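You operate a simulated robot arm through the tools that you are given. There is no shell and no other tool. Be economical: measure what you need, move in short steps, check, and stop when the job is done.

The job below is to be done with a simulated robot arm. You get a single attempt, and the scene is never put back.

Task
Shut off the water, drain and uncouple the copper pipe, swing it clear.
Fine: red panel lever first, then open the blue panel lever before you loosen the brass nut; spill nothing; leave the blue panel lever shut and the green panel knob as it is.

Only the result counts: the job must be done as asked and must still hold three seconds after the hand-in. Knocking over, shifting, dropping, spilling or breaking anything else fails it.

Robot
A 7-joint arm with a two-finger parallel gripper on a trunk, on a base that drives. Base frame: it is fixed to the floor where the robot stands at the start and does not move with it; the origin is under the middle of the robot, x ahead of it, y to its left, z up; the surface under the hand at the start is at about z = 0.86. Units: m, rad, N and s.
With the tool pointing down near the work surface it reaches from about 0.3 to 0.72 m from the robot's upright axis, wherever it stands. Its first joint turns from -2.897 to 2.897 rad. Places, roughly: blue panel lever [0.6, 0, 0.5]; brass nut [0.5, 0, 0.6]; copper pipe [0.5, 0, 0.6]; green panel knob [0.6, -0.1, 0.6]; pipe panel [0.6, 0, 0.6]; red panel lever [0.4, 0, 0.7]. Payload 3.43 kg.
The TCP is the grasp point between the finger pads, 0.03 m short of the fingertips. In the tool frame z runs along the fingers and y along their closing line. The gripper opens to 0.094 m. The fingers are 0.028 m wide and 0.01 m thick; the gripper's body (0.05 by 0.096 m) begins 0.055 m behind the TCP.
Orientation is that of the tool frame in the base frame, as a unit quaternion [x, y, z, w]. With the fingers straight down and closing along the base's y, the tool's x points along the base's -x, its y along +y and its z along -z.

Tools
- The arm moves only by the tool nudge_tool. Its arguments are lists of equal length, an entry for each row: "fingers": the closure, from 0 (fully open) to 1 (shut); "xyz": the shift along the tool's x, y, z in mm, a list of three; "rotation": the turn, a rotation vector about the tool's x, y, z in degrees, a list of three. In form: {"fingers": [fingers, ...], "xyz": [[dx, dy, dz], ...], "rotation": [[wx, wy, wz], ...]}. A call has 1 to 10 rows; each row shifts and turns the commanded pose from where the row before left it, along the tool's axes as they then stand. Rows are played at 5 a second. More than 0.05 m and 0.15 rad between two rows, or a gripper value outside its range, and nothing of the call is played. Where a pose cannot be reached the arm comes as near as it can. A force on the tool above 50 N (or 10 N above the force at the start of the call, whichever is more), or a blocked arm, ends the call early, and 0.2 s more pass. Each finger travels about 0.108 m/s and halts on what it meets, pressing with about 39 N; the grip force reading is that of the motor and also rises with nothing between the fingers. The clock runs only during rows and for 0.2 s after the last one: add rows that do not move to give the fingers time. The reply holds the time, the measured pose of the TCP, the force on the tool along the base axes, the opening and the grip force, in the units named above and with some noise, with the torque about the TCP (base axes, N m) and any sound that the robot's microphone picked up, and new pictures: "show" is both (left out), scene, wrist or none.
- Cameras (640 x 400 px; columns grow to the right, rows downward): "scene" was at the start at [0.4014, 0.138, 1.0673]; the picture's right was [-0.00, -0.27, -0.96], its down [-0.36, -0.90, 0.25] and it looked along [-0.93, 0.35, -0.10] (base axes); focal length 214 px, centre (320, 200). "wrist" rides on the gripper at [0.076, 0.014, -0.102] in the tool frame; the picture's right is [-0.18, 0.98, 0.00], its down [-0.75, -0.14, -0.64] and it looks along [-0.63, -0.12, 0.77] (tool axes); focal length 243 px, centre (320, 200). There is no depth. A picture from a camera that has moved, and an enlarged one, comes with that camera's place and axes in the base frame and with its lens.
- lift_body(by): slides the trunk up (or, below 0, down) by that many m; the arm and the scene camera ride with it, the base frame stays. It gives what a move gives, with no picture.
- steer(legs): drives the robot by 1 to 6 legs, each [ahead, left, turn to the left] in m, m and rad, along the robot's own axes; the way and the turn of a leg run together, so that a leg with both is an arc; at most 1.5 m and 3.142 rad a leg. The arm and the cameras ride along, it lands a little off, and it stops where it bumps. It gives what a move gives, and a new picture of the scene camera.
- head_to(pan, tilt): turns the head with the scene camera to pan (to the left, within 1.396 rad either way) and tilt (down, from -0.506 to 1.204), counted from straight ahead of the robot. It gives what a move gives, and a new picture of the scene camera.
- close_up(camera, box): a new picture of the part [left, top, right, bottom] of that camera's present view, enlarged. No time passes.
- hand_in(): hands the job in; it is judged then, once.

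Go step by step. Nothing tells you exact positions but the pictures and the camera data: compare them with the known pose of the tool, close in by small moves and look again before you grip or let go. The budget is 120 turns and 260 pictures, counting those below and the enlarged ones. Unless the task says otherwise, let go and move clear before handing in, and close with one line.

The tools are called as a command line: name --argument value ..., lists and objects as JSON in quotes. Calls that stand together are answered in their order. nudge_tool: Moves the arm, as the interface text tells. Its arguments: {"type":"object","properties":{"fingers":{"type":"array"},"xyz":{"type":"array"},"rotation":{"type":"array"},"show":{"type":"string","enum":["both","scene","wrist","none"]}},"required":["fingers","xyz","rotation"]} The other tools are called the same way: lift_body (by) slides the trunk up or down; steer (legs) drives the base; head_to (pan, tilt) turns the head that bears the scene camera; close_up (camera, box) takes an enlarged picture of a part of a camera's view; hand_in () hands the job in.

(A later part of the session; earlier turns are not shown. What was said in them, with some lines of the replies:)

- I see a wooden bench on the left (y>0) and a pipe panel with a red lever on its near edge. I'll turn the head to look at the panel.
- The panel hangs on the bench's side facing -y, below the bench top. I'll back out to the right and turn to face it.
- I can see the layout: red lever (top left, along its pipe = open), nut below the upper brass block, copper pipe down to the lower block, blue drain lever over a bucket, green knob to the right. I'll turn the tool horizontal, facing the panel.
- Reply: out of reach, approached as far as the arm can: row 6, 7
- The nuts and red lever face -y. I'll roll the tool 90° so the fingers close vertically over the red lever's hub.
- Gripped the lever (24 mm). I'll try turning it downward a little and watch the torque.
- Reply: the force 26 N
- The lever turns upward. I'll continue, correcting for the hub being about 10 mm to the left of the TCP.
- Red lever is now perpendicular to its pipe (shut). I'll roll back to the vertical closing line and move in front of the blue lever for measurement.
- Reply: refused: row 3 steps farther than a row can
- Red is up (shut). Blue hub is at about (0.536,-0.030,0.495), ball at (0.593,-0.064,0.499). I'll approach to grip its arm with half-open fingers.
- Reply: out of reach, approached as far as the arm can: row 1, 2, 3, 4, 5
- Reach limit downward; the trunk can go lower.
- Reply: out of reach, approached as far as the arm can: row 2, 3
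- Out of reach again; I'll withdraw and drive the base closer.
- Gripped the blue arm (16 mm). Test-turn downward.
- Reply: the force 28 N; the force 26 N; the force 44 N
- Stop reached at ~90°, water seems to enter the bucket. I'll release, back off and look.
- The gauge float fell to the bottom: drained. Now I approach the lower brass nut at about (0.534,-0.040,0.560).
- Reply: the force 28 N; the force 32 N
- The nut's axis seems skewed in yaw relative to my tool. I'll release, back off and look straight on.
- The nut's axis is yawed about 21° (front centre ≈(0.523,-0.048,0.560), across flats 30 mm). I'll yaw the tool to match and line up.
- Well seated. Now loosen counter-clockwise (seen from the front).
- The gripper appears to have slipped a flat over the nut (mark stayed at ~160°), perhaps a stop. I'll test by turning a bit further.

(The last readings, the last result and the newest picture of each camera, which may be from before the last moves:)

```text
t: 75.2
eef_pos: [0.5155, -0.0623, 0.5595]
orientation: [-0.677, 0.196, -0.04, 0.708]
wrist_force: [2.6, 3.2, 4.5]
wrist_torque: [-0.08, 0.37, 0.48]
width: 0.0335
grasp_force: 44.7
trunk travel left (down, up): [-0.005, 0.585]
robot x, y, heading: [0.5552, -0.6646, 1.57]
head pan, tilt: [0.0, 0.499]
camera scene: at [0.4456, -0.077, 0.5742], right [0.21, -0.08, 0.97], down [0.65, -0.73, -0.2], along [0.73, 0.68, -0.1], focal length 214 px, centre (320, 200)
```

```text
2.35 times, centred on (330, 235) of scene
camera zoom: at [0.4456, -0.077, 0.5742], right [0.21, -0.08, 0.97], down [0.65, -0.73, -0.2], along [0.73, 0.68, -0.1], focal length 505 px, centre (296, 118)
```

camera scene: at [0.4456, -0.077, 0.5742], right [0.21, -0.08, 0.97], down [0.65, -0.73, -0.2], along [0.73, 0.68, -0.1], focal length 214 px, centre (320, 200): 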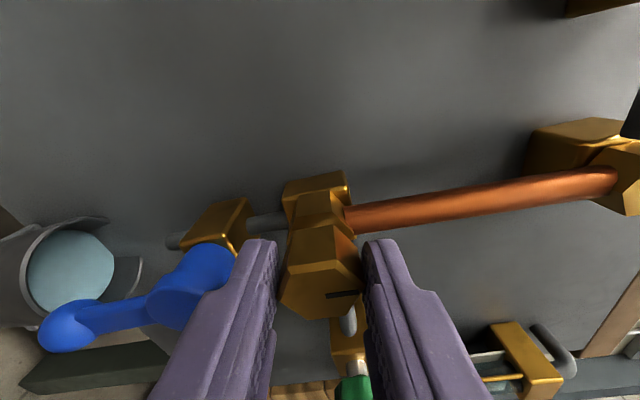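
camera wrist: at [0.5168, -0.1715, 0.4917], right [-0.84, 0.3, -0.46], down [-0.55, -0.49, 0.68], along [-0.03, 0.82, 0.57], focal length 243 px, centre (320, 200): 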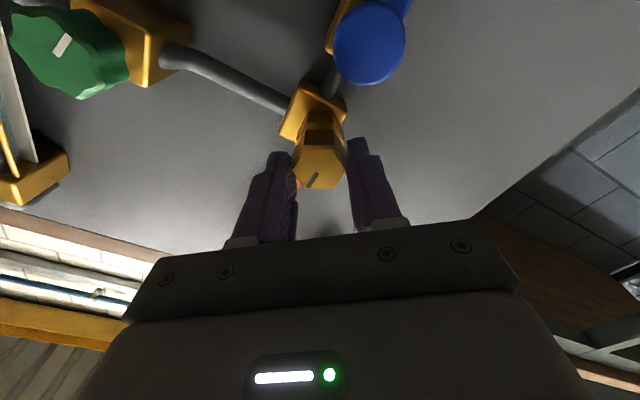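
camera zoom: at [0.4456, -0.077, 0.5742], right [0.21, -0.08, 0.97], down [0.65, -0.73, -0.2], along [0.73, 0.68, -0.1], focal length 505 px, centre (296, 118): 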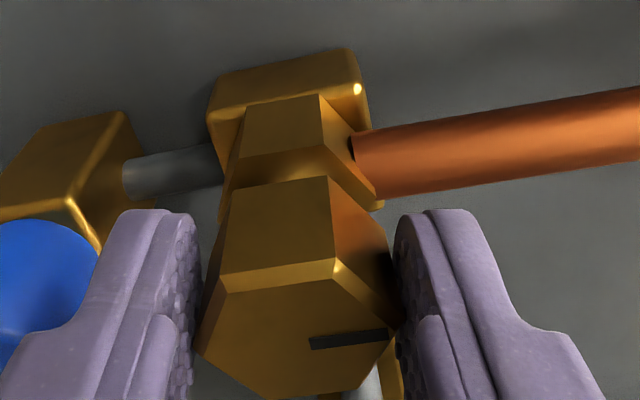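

The nut is at a stop after half a turn: loose. I'll let go, back off, roll upright and straighten the tool to inspect.

nudge_tool --fingers '[0.5, 0.5, 0.5, 0.5, 0.5, 0.5, 0.5, 0.5, 0.5, 0.5]' --xyz '[[0, 0, 0], [0, 0, 0], [0, 0, -40], [0, 0, -40], [0, 0, -20], [0, 0, 0], [0, 0, 0], [0, 0, 0], [0, 0, 0], [0, 0, 0]]' --rotation '[[0, 0, 0], [0, 0, 0], [0, 0, 0], [0, 0, 8], [0, 0, 8], [0, 0, 8], [0, 0, 8], [0, 0, 8], [0, 0, 8], [0, 0, 8]]' --show "none"

nudge_tool --fingers '[0.5, 0.5, 0.5, 0.5, 0.5, 0.5]' --xyz '[[0, 0, 0], [0, 0, 0], [0, 0, 0], [0, 0, 0], [0, 0, 0], [0, 0, 0]]' --rotation '[[0, 0, 8], [0, 0, 8], [0, 0, 3], [-7, 0, 0], [-7, 0, 0], [-5.5, 0, 0]]' --show "both"

```text
t: 77.3
eef_pos: [0.4835, -0.157, 0.5592]
orientation: [-0.505, 0.492, 0.299, 0.643]
wrist_force: [1.1, -0.6, -0.9]
wrist_torque: [0.01, -0.05, -0.02]
width: 0.0467
grasp_force: 0.0
trunk travel left (down, up): [-0.005, 0.585]
robot x, y, heading: [0.5536, -0.6688, 1.565]
head pan, tilt: [0.0, 0.499]
```

```text
t: 78.8
eef_pos: [0.4835, -0.1561, 0.561]
orientation: [0.511, -0.492, -0.492, -0.505]
wrist_force: [-0.4, 0.0, 0.6]
wrist_torque: [-0.02, 0.01, -0.03]
width: 0.0469
grasp_force: 0.1
trunk travel left (down, up): [-0.005, 0.585]
robot x, y, heading: [0.5513, -0.6703, 1.57]
head pan, tilt: [0.0, 0.499]
camera scene: at [0.4825, -0.1938, 0.6235], right [1.0, 0.01, 0.03], down [0.03, -0.48, -0.87], along [0.01, 0.88, -0.48], focal length 214 px, centre (320, 200)
camera wrist: at [0.473, -0.2583, 0.484], right [-0.99, 0.0, 0.15], down [0.12, -0.64, 0.76], along [0.09, 0.77, 0.63], focal length 243 px, centre (320, 200)
```

scene: 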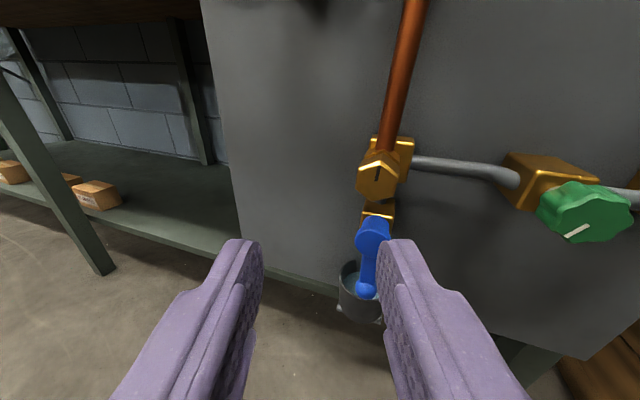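
wrist: 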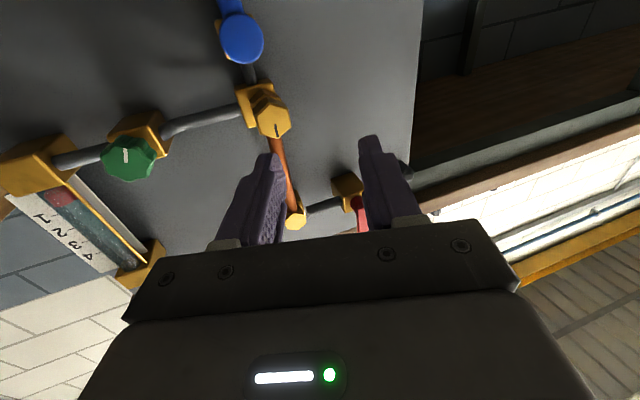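

Blue lever hub seems yawed about 20° as well, so I'll yaw the tool to match and line up on the blue arm (hanging down).

nudge_tool --fingers '[0.5, 0.5, 0.5, 0.5, 0.5, 0.5]' --xyz '[[48, 0, 0], [48, 0, 0], [0, -15, 25], [0, 0, 0], [0, 0, 0], [0, 0, 0]]' --rotation '[[0, 0, 1.6], [0, 0, 0], [7, 0, 0], [7, 0, 0], [6, 0, 0], [0, 0, 0]]' --show "both"

```text
t: 80.2
eef_pos: [0.5008, -0.1306, 0.4635]
orientation: [-0.41, 0.578, 0.403, 0.579]
wrist_force: [-0.6, -0.2, -0.1]
wrist_torque: [0.02, 0.04, 0.0]
width: 0.0471
grasp_force: 0.1
trunk travel left (down, up): [-0.005, 0.585]
robot x, y, heading: [0.5539, -0.6673, 1.567]
head pan, tilt: [0.0, 0.499]
camera scene: at [0.4885, -0.1669, 0.5276], right [0.94, -0.34, 0.01], down [-0.16, -0.46, -0.88], along [0.3, 0.82, -0.48], focal length 214 px, centre (320, 200)
camera wrist: at [0.454, -0.2227, 0.3881], right [-0.93, 0.34, 0.18], down [-0.09, -0.65, 0.76], along [0.37, 0.68, 0.63], focal length 243 px, centre (320, 200)
```

scene: 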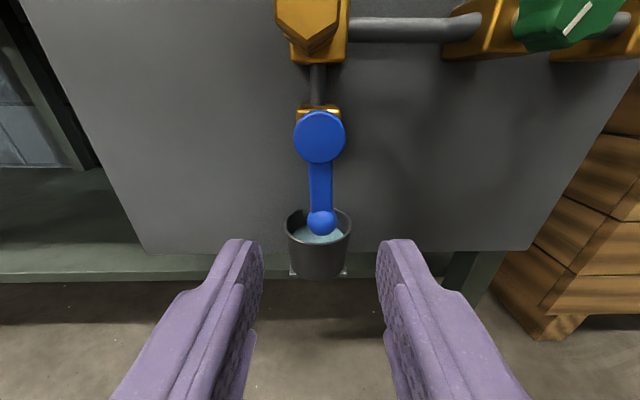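
wrist: 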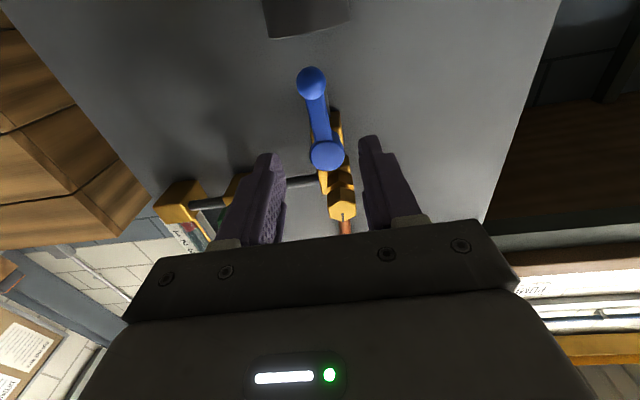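

The view is now square-on: the whole panel is yawed ~20°. Advance and grip the blue arm.

nudge_tool --fingers '[0.5, 0.5, 0.5, 0.5, 1, 1, 1]' --xyz '[[0, 0, 40], [0, 0, 38], [0, 0, 0], [0, 0, 0], [0, 0, 0], [0, 0, 0], [0, 0, 0]]' --rotation '[[0, 0, 0], [0, 0, 0], [0, 0, 0], [0, 0, 0], [0, 0, 0], [0, 0, 0], [0, 0, 0]]' --show "both"

```text
t: 81.8
eef_pos: [0.5246, -0.0662, 0.4637]
orientation: [-0.41, 0.577, 0.404, 0.579]
wrist_force: [-7.9, 5.3, 1.8]
wrist_torque: [-0.46, -0.17, 0.45]
width: 0.0158
grasp_force: 45.0
out of reach, approached as far as the arm can: row 2
trunk travel left (down, up): [-0.005, 0.585]
robot x, y, heading: [0.5551, -0.6656, 1.57]
head pan, tilt: [0.0, 0.499]
camera scene: at [0.5122, -0.1011, 0.528], right [0.94, -0.34, 0.01], down [-0.16, -0.46, -0.88], along [0.3, 0.82, -0.48], focal length 214 px, centre (320, 200)
camera wrist: at [0.478, -0.1569, 0.3886], right [-0.93, 0.33, 0.18], down [-0.09, -0.65, 0.76], along [0.37, 0.69, 0.63], focal length 243 px, centre (320, 200)
```

scene: 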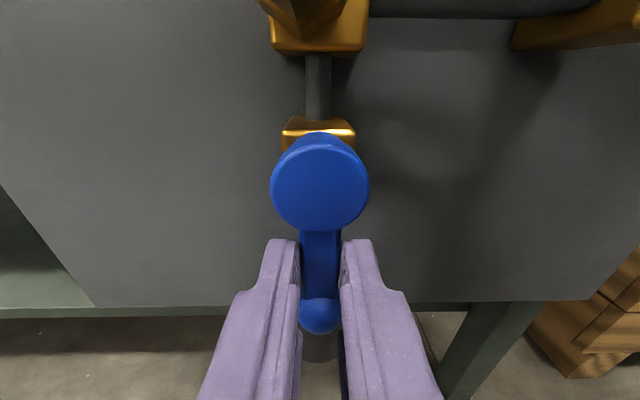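
wrist: 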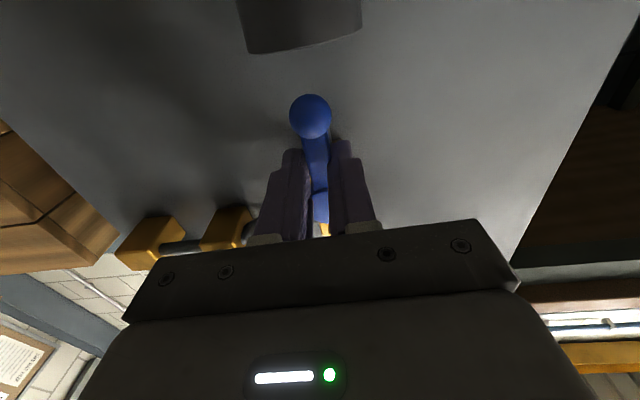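

Gripped well. Turn the blue lever back to the right (shut).

nudge_tool --fingers '[1, 1, 1, 1, 1, 1]' --xyz '[[-0.3, -4.3, 0], [-0.3, -4.3, 0], [-0.3, -4.3, 0], [-0.3, -4.3, 0], [-0.3, -4.3, 0], [0, 0, 0]]' --rotation '[[0, 0, -8], [0, 0, -8], [0, 0, -8], [0, 0, -8], [0, 0, -8], [0, 0, 0]]' --show "scene"

```text
t: 83.2
eef_pos: [0.5448, -0.0735, 0.4733]
orientation: [-0.583, 0.404, 0.178, 0.682]
wrist_force: [19.3, 26.7, -15.7]
wrist_torque: [-0.66, 0.14, -0.29]
width: 0.0158
grasp_force: 45.0
trunk travel left (down, up): [-0.005, 0.585]
robot x, y, heading: [0.5566, -0.6703, 1.572]
head pan, tilt: [0.0, 0.499]
camera scene: at [0.4935, -0.0938, 0.5211], right [0.72, -0.26, 0.65], down [0.37, -0.65, -0.66], along [0.59, 0.72, -0.37], focal length 214 px, centre (320, 200)
```

scene: 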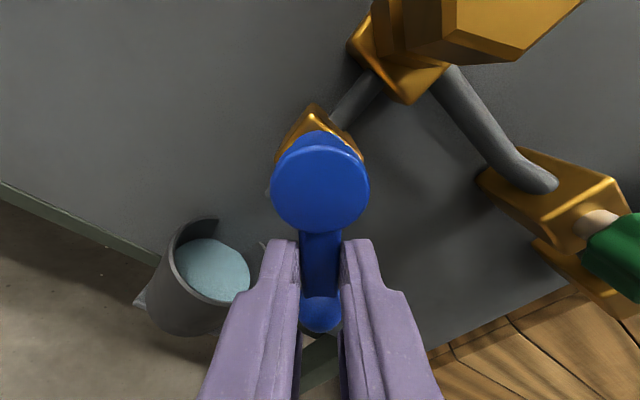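

nudge_tool --fingers '[1, 1, 1, 1, 1, 1]' --xyz '[[1, -4.3, 1], [-0.3, -4.3, 0], [-0.3, -4.3, 0], [-0.3, -4.3, 0], [-0.3, -4.3, 0], [0, 0, 0]]' --rotation '[[0, 0, -8], [0, 0, -8], [0, 0, -8], [0, 0, -8], [0, 0, -8], [0, 0, 0]]' --show "scene"

```text
t: 84.5
eef_pos: [0.5544, -0.0764, 0.4919]
orientation: [-0.685, 0.179, -0.064, 0.704]
wrist_force: [23.7, 3.2, 10.3]
wrist_torque: [0.23, 0.36, -1.38]
width: 0.0156
grasp_force: 44.8
trunk travel left (down, up): [-0.005, 0.585]
robot x, y, heading: [0.5564, -0.6677, 1.57]
head pan, tilt: [0.0, 0.499]
camera scene: at [0.4838, -0.0906, 0.5025], right [0.16, -0.05, 0.99], down [0.65, -0.75, -0.14], along [0.74, 0.66, -0.08], focal length 214 px, centre (320, 200)
```

scene: 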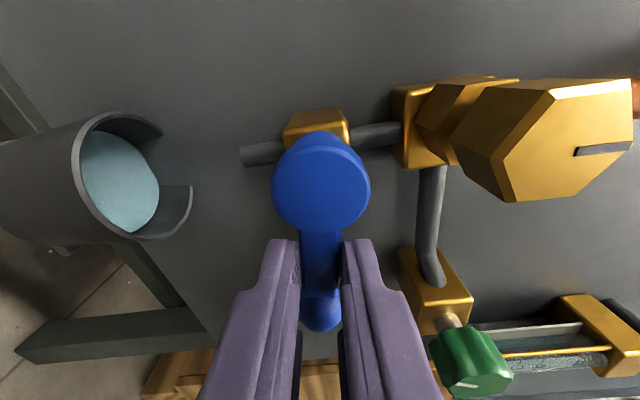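

nudge_tool --fingers '[1, 1, 1, 1]' --xyz '[[1, -3.2, 0], [0, -3.2, 0], [0, -1, 0], [0, 0, 0]]' --rotation '[[0, 0, -6], [0, 0, -6], [0, 0, -4], [0, 0, 0]]' --show "none"

nudge_tool --fingers '[0.5, 0.5, 0.5, 0.5, 0.5, 0.5]' --xyz '[[0, 0, 0], [0, 0, 0], [0, 0, -40], [0, 0, -40], [0, 0, -20], [0, 0, 0]]' --rotation '[[0, 0, 0], [0, 0, 0], [0, 0, 0], [0, 0, 0], [0, 0, 0], [0, 0, 0]]' --show "both"

```text
t: 85.5
eef_pos: [0.554, -0.076, 0.4992]
orientation: [0.703, -0.082, 0.16, -0.688]
wrist_force: [10.9, 1.0, 5.0]
wrist_torque: [0.73, 1.29, 0.02]
width: 0.0181
grasp_force: 45.1
trunk travel left (down, up): [-0.005, 0.585]
robot x, y, heading: [0.5557, -0.6665, 1.568]
head pan, tilt: [0.0, 0.499]
```

```text
t: 87.0
eef_pos: [0.52, -0.1718, 0.4961]
orientation: [0.703, -0.083, 0.161, -0.688]
wrist_force: [0.2, -0.7, 0.3]
wrist_torque: [0.0, 0.01, -0.01]
width: 0.0467
grasp_force: 0.0
trunk travel left (down, up): [-0.005, 0.585]
robot x, y, heading: [0.553, -0.6674, 1.569]
head pan, tilt: [0.0, 0.499]
camera scene: at [0.4483, -0.1866, 0.4885], right [-0.1, 0.04, 0.99], down [0.66, -0.75, 0.1], along [0.74, 0.67, 0.05], focal length 214 px, centre (320, 200)
camera wrist: at [0.559, -0.2941, 0.4908], right [-0.07, 0.02, -1.0], down [-0.94, -0.34, 0.06], along [-0.34, 0.94, 0.04], focal length 243 px, centre (320, 200)
```

scene: 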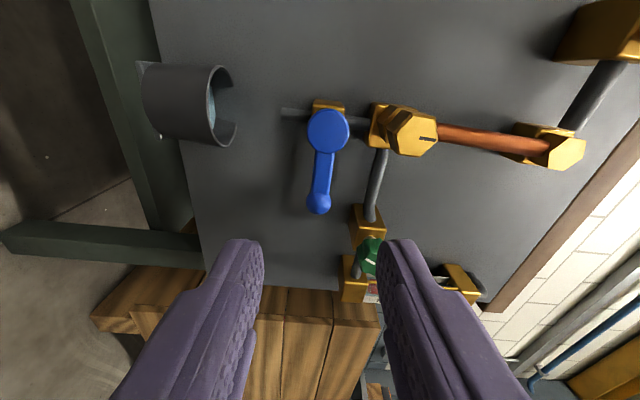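
wrist: 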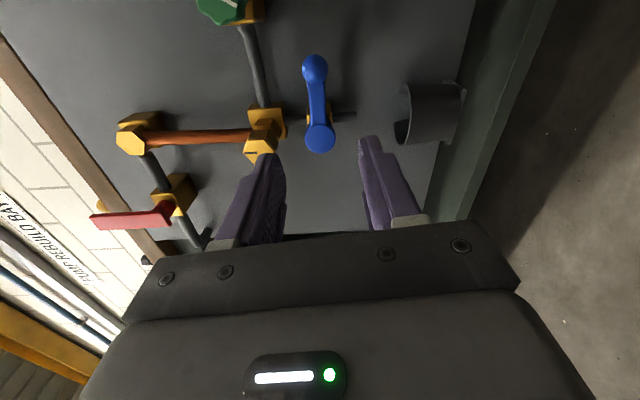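

Blue is shut again at its stop. I'll roll back upright and rise to look at the pipe and red lever square-on.

nudge_tool --fingers '[0.5, 0.5, 0.5, 0.5, 0.5, 0.5, 0.5, 0.5, 0.5, 0.5]' --xyz '[[0, 0, -15], [0, 0, -15], [0, 0, 0], [0, 0, 0], [0, 0, 0], [0, 0, 0], [0, 0, 0], [0, 0, 0], [0, 0, 0], [0, 0, 0]]' --rotation '[[0, 0, 8], [0, 0, 8], [0, 0, 8], [0, 0, 8], [0, 0, 8], [0, 0, 8], [0, 0, 8], [0, 0, 8], [0, 0, 8], [0, 0, 8]]' --show "none"

nudge_tool --fingers '[0.5, 0.5, 0.5, 0.5, 0.5, 0.5]' --xyz '[[0, 0, 0], [0, 0, 0], [-45, 0, 0], [-45, 0, 0], [-35, 0, 0], [0, 0, 0]]' --rotation '[[0, 0, 8], [0, 0, 8], [0, 0, 0], [0, 0, 0], [0, 0, 0], [0, 0, 0]]' --show "wrist"

head_to --pan 0 --tilt 0.3

```text
t: 89.2
eef_pos: [0.5104, -0.199, 0.4992]
orientation: [-0.485, 0.516, 0.319, 0.63]
wrist_force: [-0.4, 1.0, 0.4]
wrist_torque: [-0.02, 0.04, 0.0]
width: 0.047
grasp_force: 0.1
trunk travel left (down, up): [-0.005, 0.585]
robot x, y, heading: [0.552, -0.6702, 1.569]
head pan, tilt: [0.0, 0.499]
```

```text
t: 90.5
eef_pos: [0.5106, -0.2013, 0.6252]
orientation: [-0.41, 0.578, 0.404, 0.579]
wrist_force: [0.2, 0.3, -0.4]
wrist_torque: [-0.02, -0.02, 0.0]
width: 0.047
grasp_force: 0.1
trunk travel left (down, up): [-0.005, 0.585]
robot x, y, heading: [0.556, -0.6667, 1.568]
head pan, tilt: [0.0, 0.499]
camera wrist: at [0.4637, -0.2911, 0.5487], right [-0.93, 0.33, 0.18], down [-0.09, -0.65, 0.76], along [0.37, 0.68, 0.63], focal length 243 px, centre (320, 200)
```

wrist: 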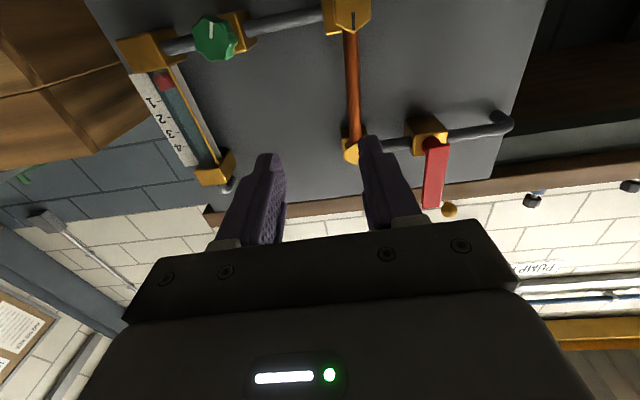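

```text
t: 91.3
eef_pos: [0.511, -0.2005, 0.6233]
orientation: [-0.41, 0.578, 0.403, 0.579]
wrist_force: [-0.4, 0.6, 0.9]
wrist_torque: [0.0, 0.02, -0.01]
width: 0.0467
grasp_force: 0.1
trunk travel left (down, up): [-0.005, 0.585]
robot x, y, heading: [0.5569, -0.668, 1.566]
head pan, tilt: [0.0, 0.3]
camera scene: at [0.4987, -0.2329, 0.7061], right [0.94, -0.34, 0.01], down [-0.09, -0.28, -0.95], along [0.33, 0.9, -0.3], focal length 214 px, centre (320, 200)
```

scene: 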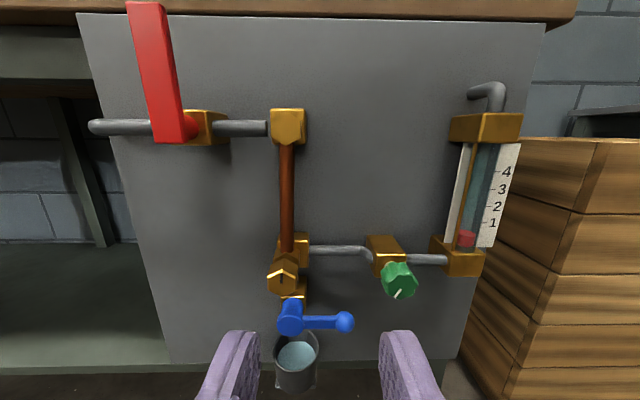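

Square-on view: red lever vertical, blue horizontal, float at bottom. Now align with the copper pipe at about (0.541,-0.012,0.62).

nudge_tool --fingers '[0.5, 0.5, 0.5, 0.5, 0.5]' --xyz '[[0, 36, 0], [0, 0, 40], [0, 0, 40], [0, 0, 30], [0, 0, 0]]' --rotation '[[0, 0, 0], [0, 0, 0], [0, 0, 0], [0, 0, 0], [0, 0, 0]]' --show "both"

```text
t: 92.5
eef_pos: [0.5132, -0.0826, 0.6237]
orientation: [-0.41, 0.578, 0.403, 0.579]
wrist_force: [0.1, -0.4, -1.0]
wrist_torque: [-0.02, -0.03, 0.01]
width: 0.0471
grasp_force: 0.1
trunk travel left (down, up): [-0.005, 0.585]
robot x, y, heading: [0.555, -0.6677, 1.565]
head pan, tilt: [0.0, 0.3]
camera scene: at [0.5018, -0.1156, 0.7059], right [0.94, -0.34, 0.01], down [-0.09, -0.28, -0.95], along [0.33, 0.9, -0.3], focal length 214 px, centre (320, 200)
camera wrist: at [0.4668, -0.1739, 0.5481], right [-0.93, 0.33, 0.18], down [-0.09, -0.65, 0.76], along [0.37, 0.69, 0.63], focal length 243 px, centre (320, 200)
```

scene: 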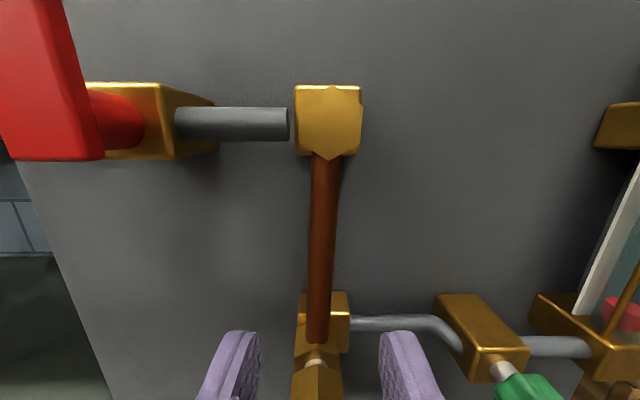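
wrist: 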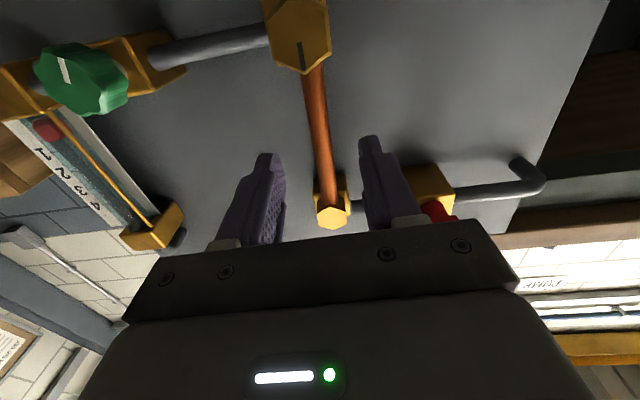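

nudge_tool --fingers '[0.5, 0.5, 0.5, 0.8, 1, 1]' --xyz '[[0, 0, 28], [0, 0, 27], [0, 0, 0], [0, 0, 0], [0, 0, 0], [0, 0, 0]]' --rotation '[[0, 0, 0], [0, 0, 0], [0, 0, 0], [0, 0, 0], [0, 0, 0], [0, 0, 0]]' --show "both"

```text
t: 93.9
eef_pos: [0.5333, -0.0298, 0.6218]
orientation: [-0.409, 0.579, 0.403, 0.579]
wrist_force: [10.6, -5.2, -1.8]
wrist_torque: [0.77, 1.09, -0.35]
width: 0.0166
grasp_force: 45.0
trunk travel left (down, up): [-0.005, 0.585]
robot x, y, heading: [0.552, -0.6633, 1.575]
head pan, tilt: [0.0, 0.3]
camera scene: at [0.5214, -0.0638, 0.7035], right [0.94, -0.34, 0.01], down [-0.1, -0.28, -0.95], along [0.33, 0.9, -0.3], focal length 214 px, centre (320, 200)
camera wrist: at [0.4859, -0.122, 0.5457], right [-0.92, 0.34, 0.18], down [-0.09, -0.65, 0.76], along [0.37, 0.68, 0.63], focal length 243 px, centre (320, 200)
```

scene: 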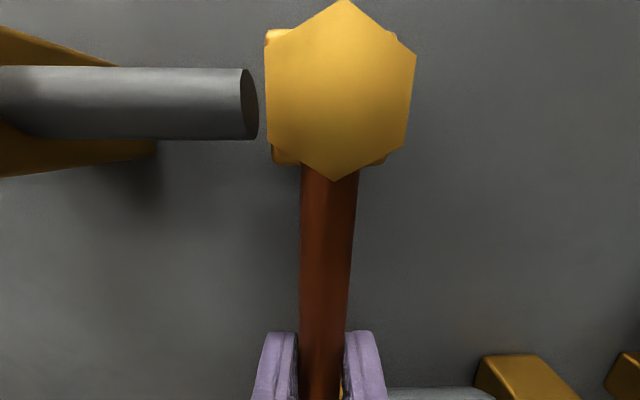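
wrist: 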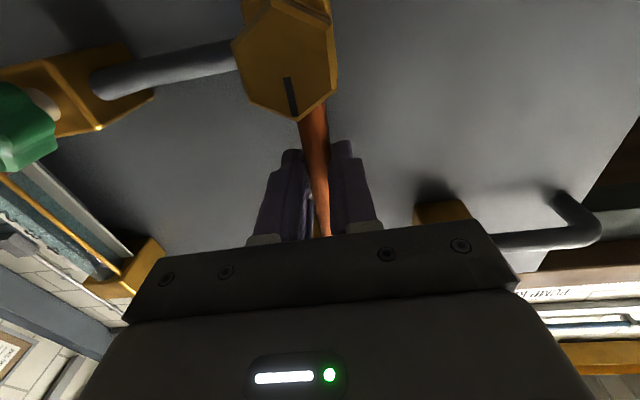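

Gripped the pipe. Test small in-plane swing to the left.

nudge_tool --fingers '[1, 1, 1]' --xyz '[[0, 6.3, 0], [0, 3, 0], [0, 0, 0]]' --rotation '[[0, 0, 4], [0, 0, 2], [0, 0, 0]]' --show "scene"

```text
t: 94.7
eef_pos: [0.5252, -0.0296, 0.6214]
orientation: [-0.378, 0.599, 0.433, 0.558]
wrist_force: [20.9, -4.2, -2.2]
wrist_torque: [0.15, 1.55, -0.39]
width: 0.0164
grasp_force: 45.1
trunk travel left (down, up): [-0.005, 0.585]
robot x, y, heading: [0.5551, -0.6689, 1.572]
head pan, tilt: [0.0, 0.3]
camera scene: at [0.5213, -0.0641, 0.7038], right [0.94, -0.34, -0.1], down [-0.19, -0.25, -0.95], along [0.3, 0.91, -0.3], focal length 214 px, centre (320, 200)
```

scene: 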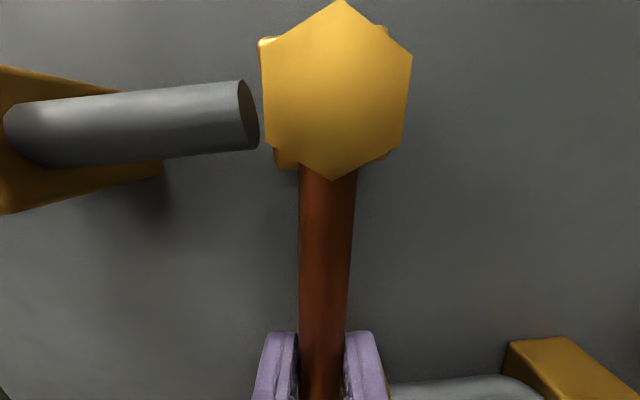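

It swings left freely. Continue leftward.

nudge_tool --fingers '[1, 1, 1, 1, 1, 1]' --xyz '[[-0.5, 9.4, 0], [-0.5, 9.4, 0], [-0.5, 9.4, 0], [-0.5, 9.4, 0], [-0.5, 9.4, 0], [0, 0, 0]]' --rotation '[[0, 0, 6], [0, 0, 6], [0, 0, 6], [0, 0, 6], [0, 0, 6], [0, 0, 0]]' --show "both"

```text
t: 96.1
eef_pos: [0.4849, -0.0139, 0.6397]
orientation: [-0.21, 0.676, 0.564, 0.426]
wrist_force: [27.8, -10.2, 8.0]
wrist_torque: [0.42, 1.22, -0.46]
width: 0.016
grasp_force: 44.8
trunk travel left (down, up): [-0.005, 0.585]
robot x, y, heading: [0.5575, -0.6684, 1.577]
head pan, tilt: [0.0, 0.3]
camera scene: at [0.5187, -0.0645, 0.7055], right [0.76, -0.28, -0.58], down [-0.63, -0.09, -0.77], along [0.16, 0.96, -0.24], focal length 214 px, centre (320, 200)
camera wrist: at [0.3979, -0.0911, 0.5858], right [-0.65, 0.24, 0.72], down [0.3, -0.79, 0.53], along [0.7, 0.56, 0.44], focal length 243 px, centre (320, 200)
```

scene: 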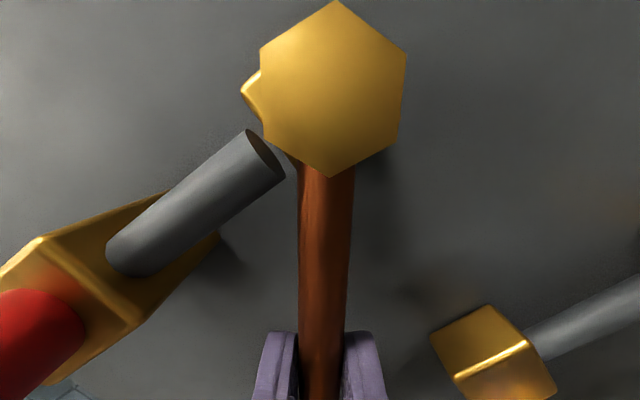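
wrist: 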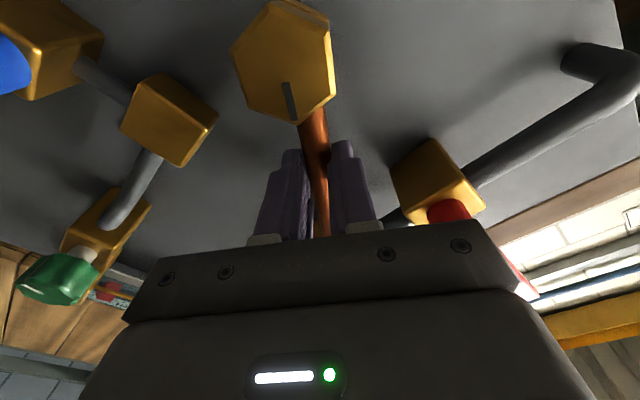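

nudge_tool --fingers '[1, 1, 1, 1]' --xyz '[[-0.5, 9.4, 0], [-0.5, 9.4, 0], [-0.5, 9.4, 0], [0, 0, 0]]' --rotation '[[0, 0, 6], [0, 0, 6], [0, 0, 6], [0, 0, 0]]' --show "both"

```text
t: 96.9
eef_pos: [0.4706, -0.0095, 0.6535]
orientation: [-0.107, 0.705, 0.614, 0.339]
wrist_force: [3.5, 0.2, -1.1]
wrist_torque: [-0.3, -1.43, -0.21]
width: 0.0166
grasp_force: 44.5
trunk travel left (down, up): [-0.005, 0.585]
robot x, y, heading: [0.5524, -0.6696, 1.569]
head pan, tilt: [0.0, 0.3]
stopped in row 4: the force on the tool passed its limit at 53 N (the readings are from after the stop); the commanded pose is now the measured one
camera scene: at [0.5204, -0.065, 0.7031], right [0.57, -0.22, -0.79], down [-0.82, -0.02, -0.58], along [0.11, 0.97, -0.2], focal length 214 px, centre (320, 200)
camera wrist: at [0.3708, -0.0814, 0.6193], right [-0.42, 0.17, 0.89], down [0.42, -0.83, 0.36], along [0.8, 0.52, 0.28], focal length 243 px, centre (320, 200)
```

scene: 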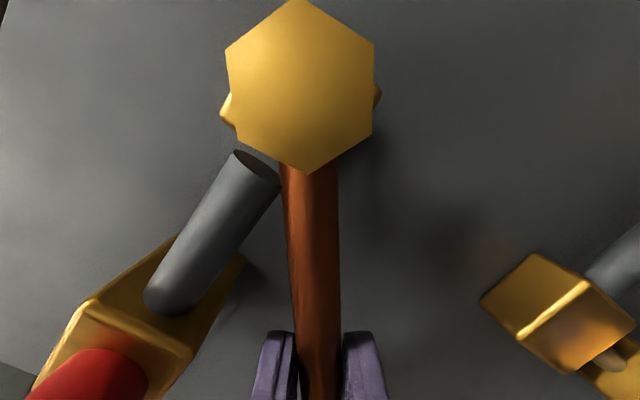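
wrist: 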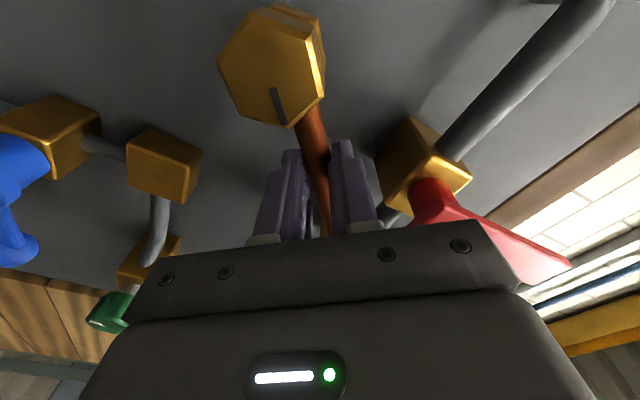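

The swing met a firm limit at about 46°. I'll ease the grip slightly and see whether the pipe stays.

nudge_tool --fingers '[0.75, 0.72, 0.72, 0.72, 0.72]' --xyz '[[0, 0, 0], [0, 0, 0], [0, 0, 0], [0, 0, 0], [0, 0, 0]]' --rotation '[[0, 0, 0], [0, 0, 0], [0, 0, 0], [0, 0, 0], [0, 0, 0]]' --show "both"

```text
t: 98.1
eef_pos: [0.4699, -0.0096, 0.6534]
orientation: [-0.107, 0.705, 0.614, 0.339]
wrist_force: [-0.1, 0.2, -0.3]
wrist_torque: [-0.01, 0.03, 0.03]
width: 0.0262
grasp_force: 0.0
trunk travel left (down, up): [-0.005, 0.585]
robot x, y, heading: [0.553, -0.6665, 1.573]
head pan, tilt: [0.0, 0.3]
camera scene: at [0.5195, -0.065, 0.7032], right [0.57, -0.22, -0.79], down [-0.82, -0.02, -0.58], along [0.11, 0.97, -0.2], focal length 214 px, centre (320, 200)
camera wrist: at [0.3697, -0.0815, 0.6198], right [-0.42, 0.17, 0.89], down [0.42, -0.83, 0.36], along [0.8, 0.52, 0.28], focal length 243 px, centre (320, 200)
```

scene: 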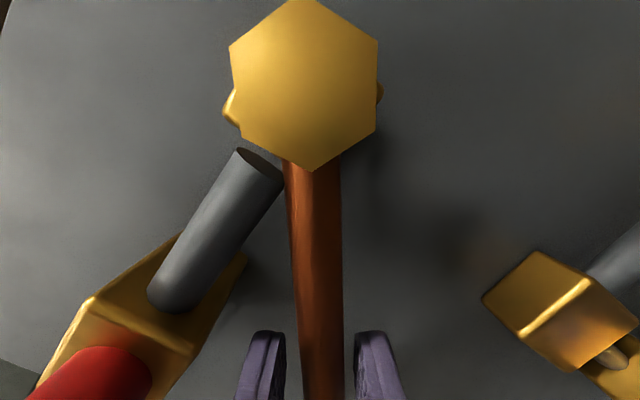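
wrist: 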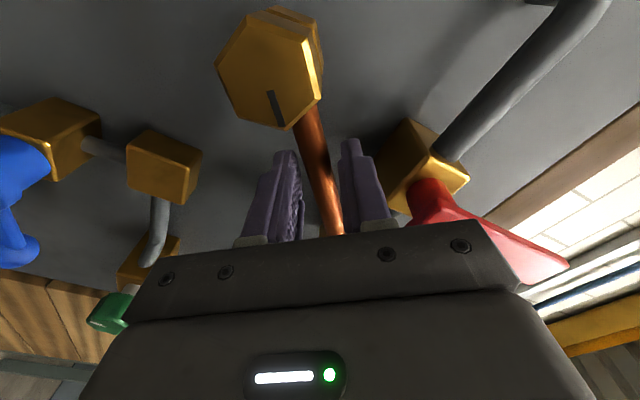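

The pipe stays. Withdraw straight back and check everything.

nudge_tool --fingers '[0.72, 0.72, 0.72, 0.72, 0.72, 0.72]' --xyz '[[0, 0, -35], [0, 0, -40], [0, 0, -40], [0, 0, -40], [0, 0, -40], [0, 0, 0]]' --rotation '[[0, 0, 0], [0, 0, 0], [0, 0, 0], [0, 0, 0], [0, 0, 0], [0, 0, 0]]' --show "none"

nudge_tool --fingers '[0.72, 0.72, 0.72, 0.72, 0.72, 0.72, 0.72]' --xyz '[[0, 0, 0], [0, 0, 0], [0, 0, 0], [0, 0, 0], [0, 0, 0], [0, 0, 0], [0, 0, 0]]' --rotation '[[0, 0, -8], [0, 0, -8], [0, 0, -8], [0, 0, -8], [0, 0, -8], [0, 0, -8], [0, 0, -6]]' --show "both"

```text
t: 99.5
eef_pos: [0.4031, -0.1926, 0.6599]
orientation: [-0.106, 0.705, 0.615, 0.338]
wrist_force: [0.3, -0.8, 0.4]
wrist_torque: [-0.02, -0.02, 0.02]
width: 0.0263
grasp_force: 0.0
trunk travel left (down, up): [-0.005, 0.585]
robot x, y, heading: [0.5538, -0.6666, 1.571]
head pan, tilt: [0.0, 0.3]
```

```text
t: 101.1
eef_pos: [0.4019, -0.1938, 0.6571]
orientation: [-0.415, 0.579, 0.393, 0.581]
wrist_force: [0.2, -0.4, 0.5]
wrist_torque: [0.02, -0.01, 0.01]
width: 0.0266
grasp_force: 0.0
trunk travel left (down, up): [-0.005, 0.585]
robot x, y, heading: [0.557, -0.6698, 1.566]
head pan, tilt: [0.0, 0.3]
camera scene: at [0.3879, -0.2244, 0.7393], right [0.94, -0.35, 0.03], down [-0.08, -0.3, -0.95], along [0.34, 0.89, -0.31], focal length 214 px, centre (320, 200)
camera wrist: at [0.3546, -0.2853, 0.5821], right [-0.93, 0.34, 0.16], down [-0.11, -0.63, 0.77], along [0.36, 0.69, 0.62], focal length 243 px, centre (320, 200)
```

scene: 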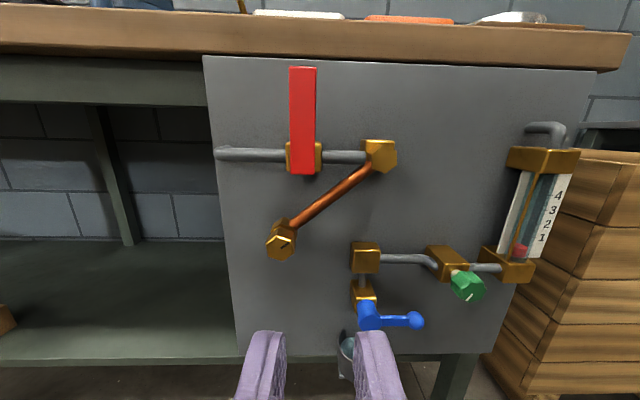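
wrist: 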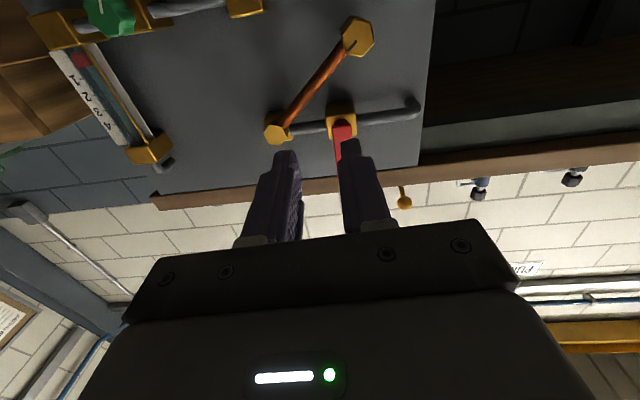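

Everything looks right: red vertical, blue horizontal, pipe swung ~45° clear. One last close-up check.

close_up --camera "scene" --box '[240, 220, 540, 400]'

```text
2.13 times, centred on (390, 310) of scene
camera zoom: at [0.3879, -0.2244, 0.7393], right [0.94, -0.35, 0.03], down [-0.08, -0.3, -0.95], along [0.34, 0.89, -0.31], focal length 458 px, centre (171, -35)
```

zoom: 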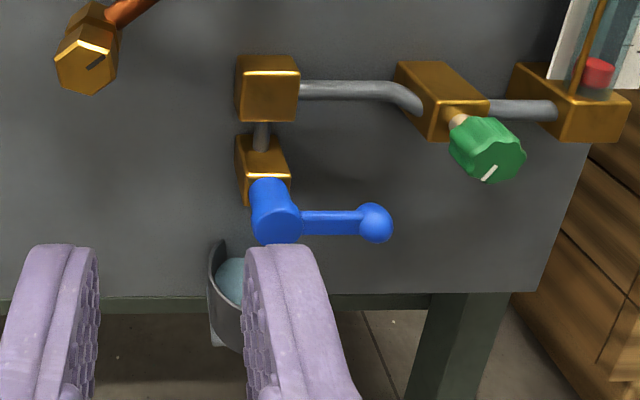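

The blue lever is shut, the green knob is unchanged, the bucket is holding the water and the pipe is clear. I'm handing in now.

hand_in

```text
The job is handed in.
```

The job is handed in: I shut the red lever first, opened the blue lever until the gauge float reached the bottom, then loosened the brass nut. The copper pipe is swung about 45° clear, which is as far as it would go. The blue lever is shut again, the green knob is untouched, and I saw no spill; the water is in the bucket.
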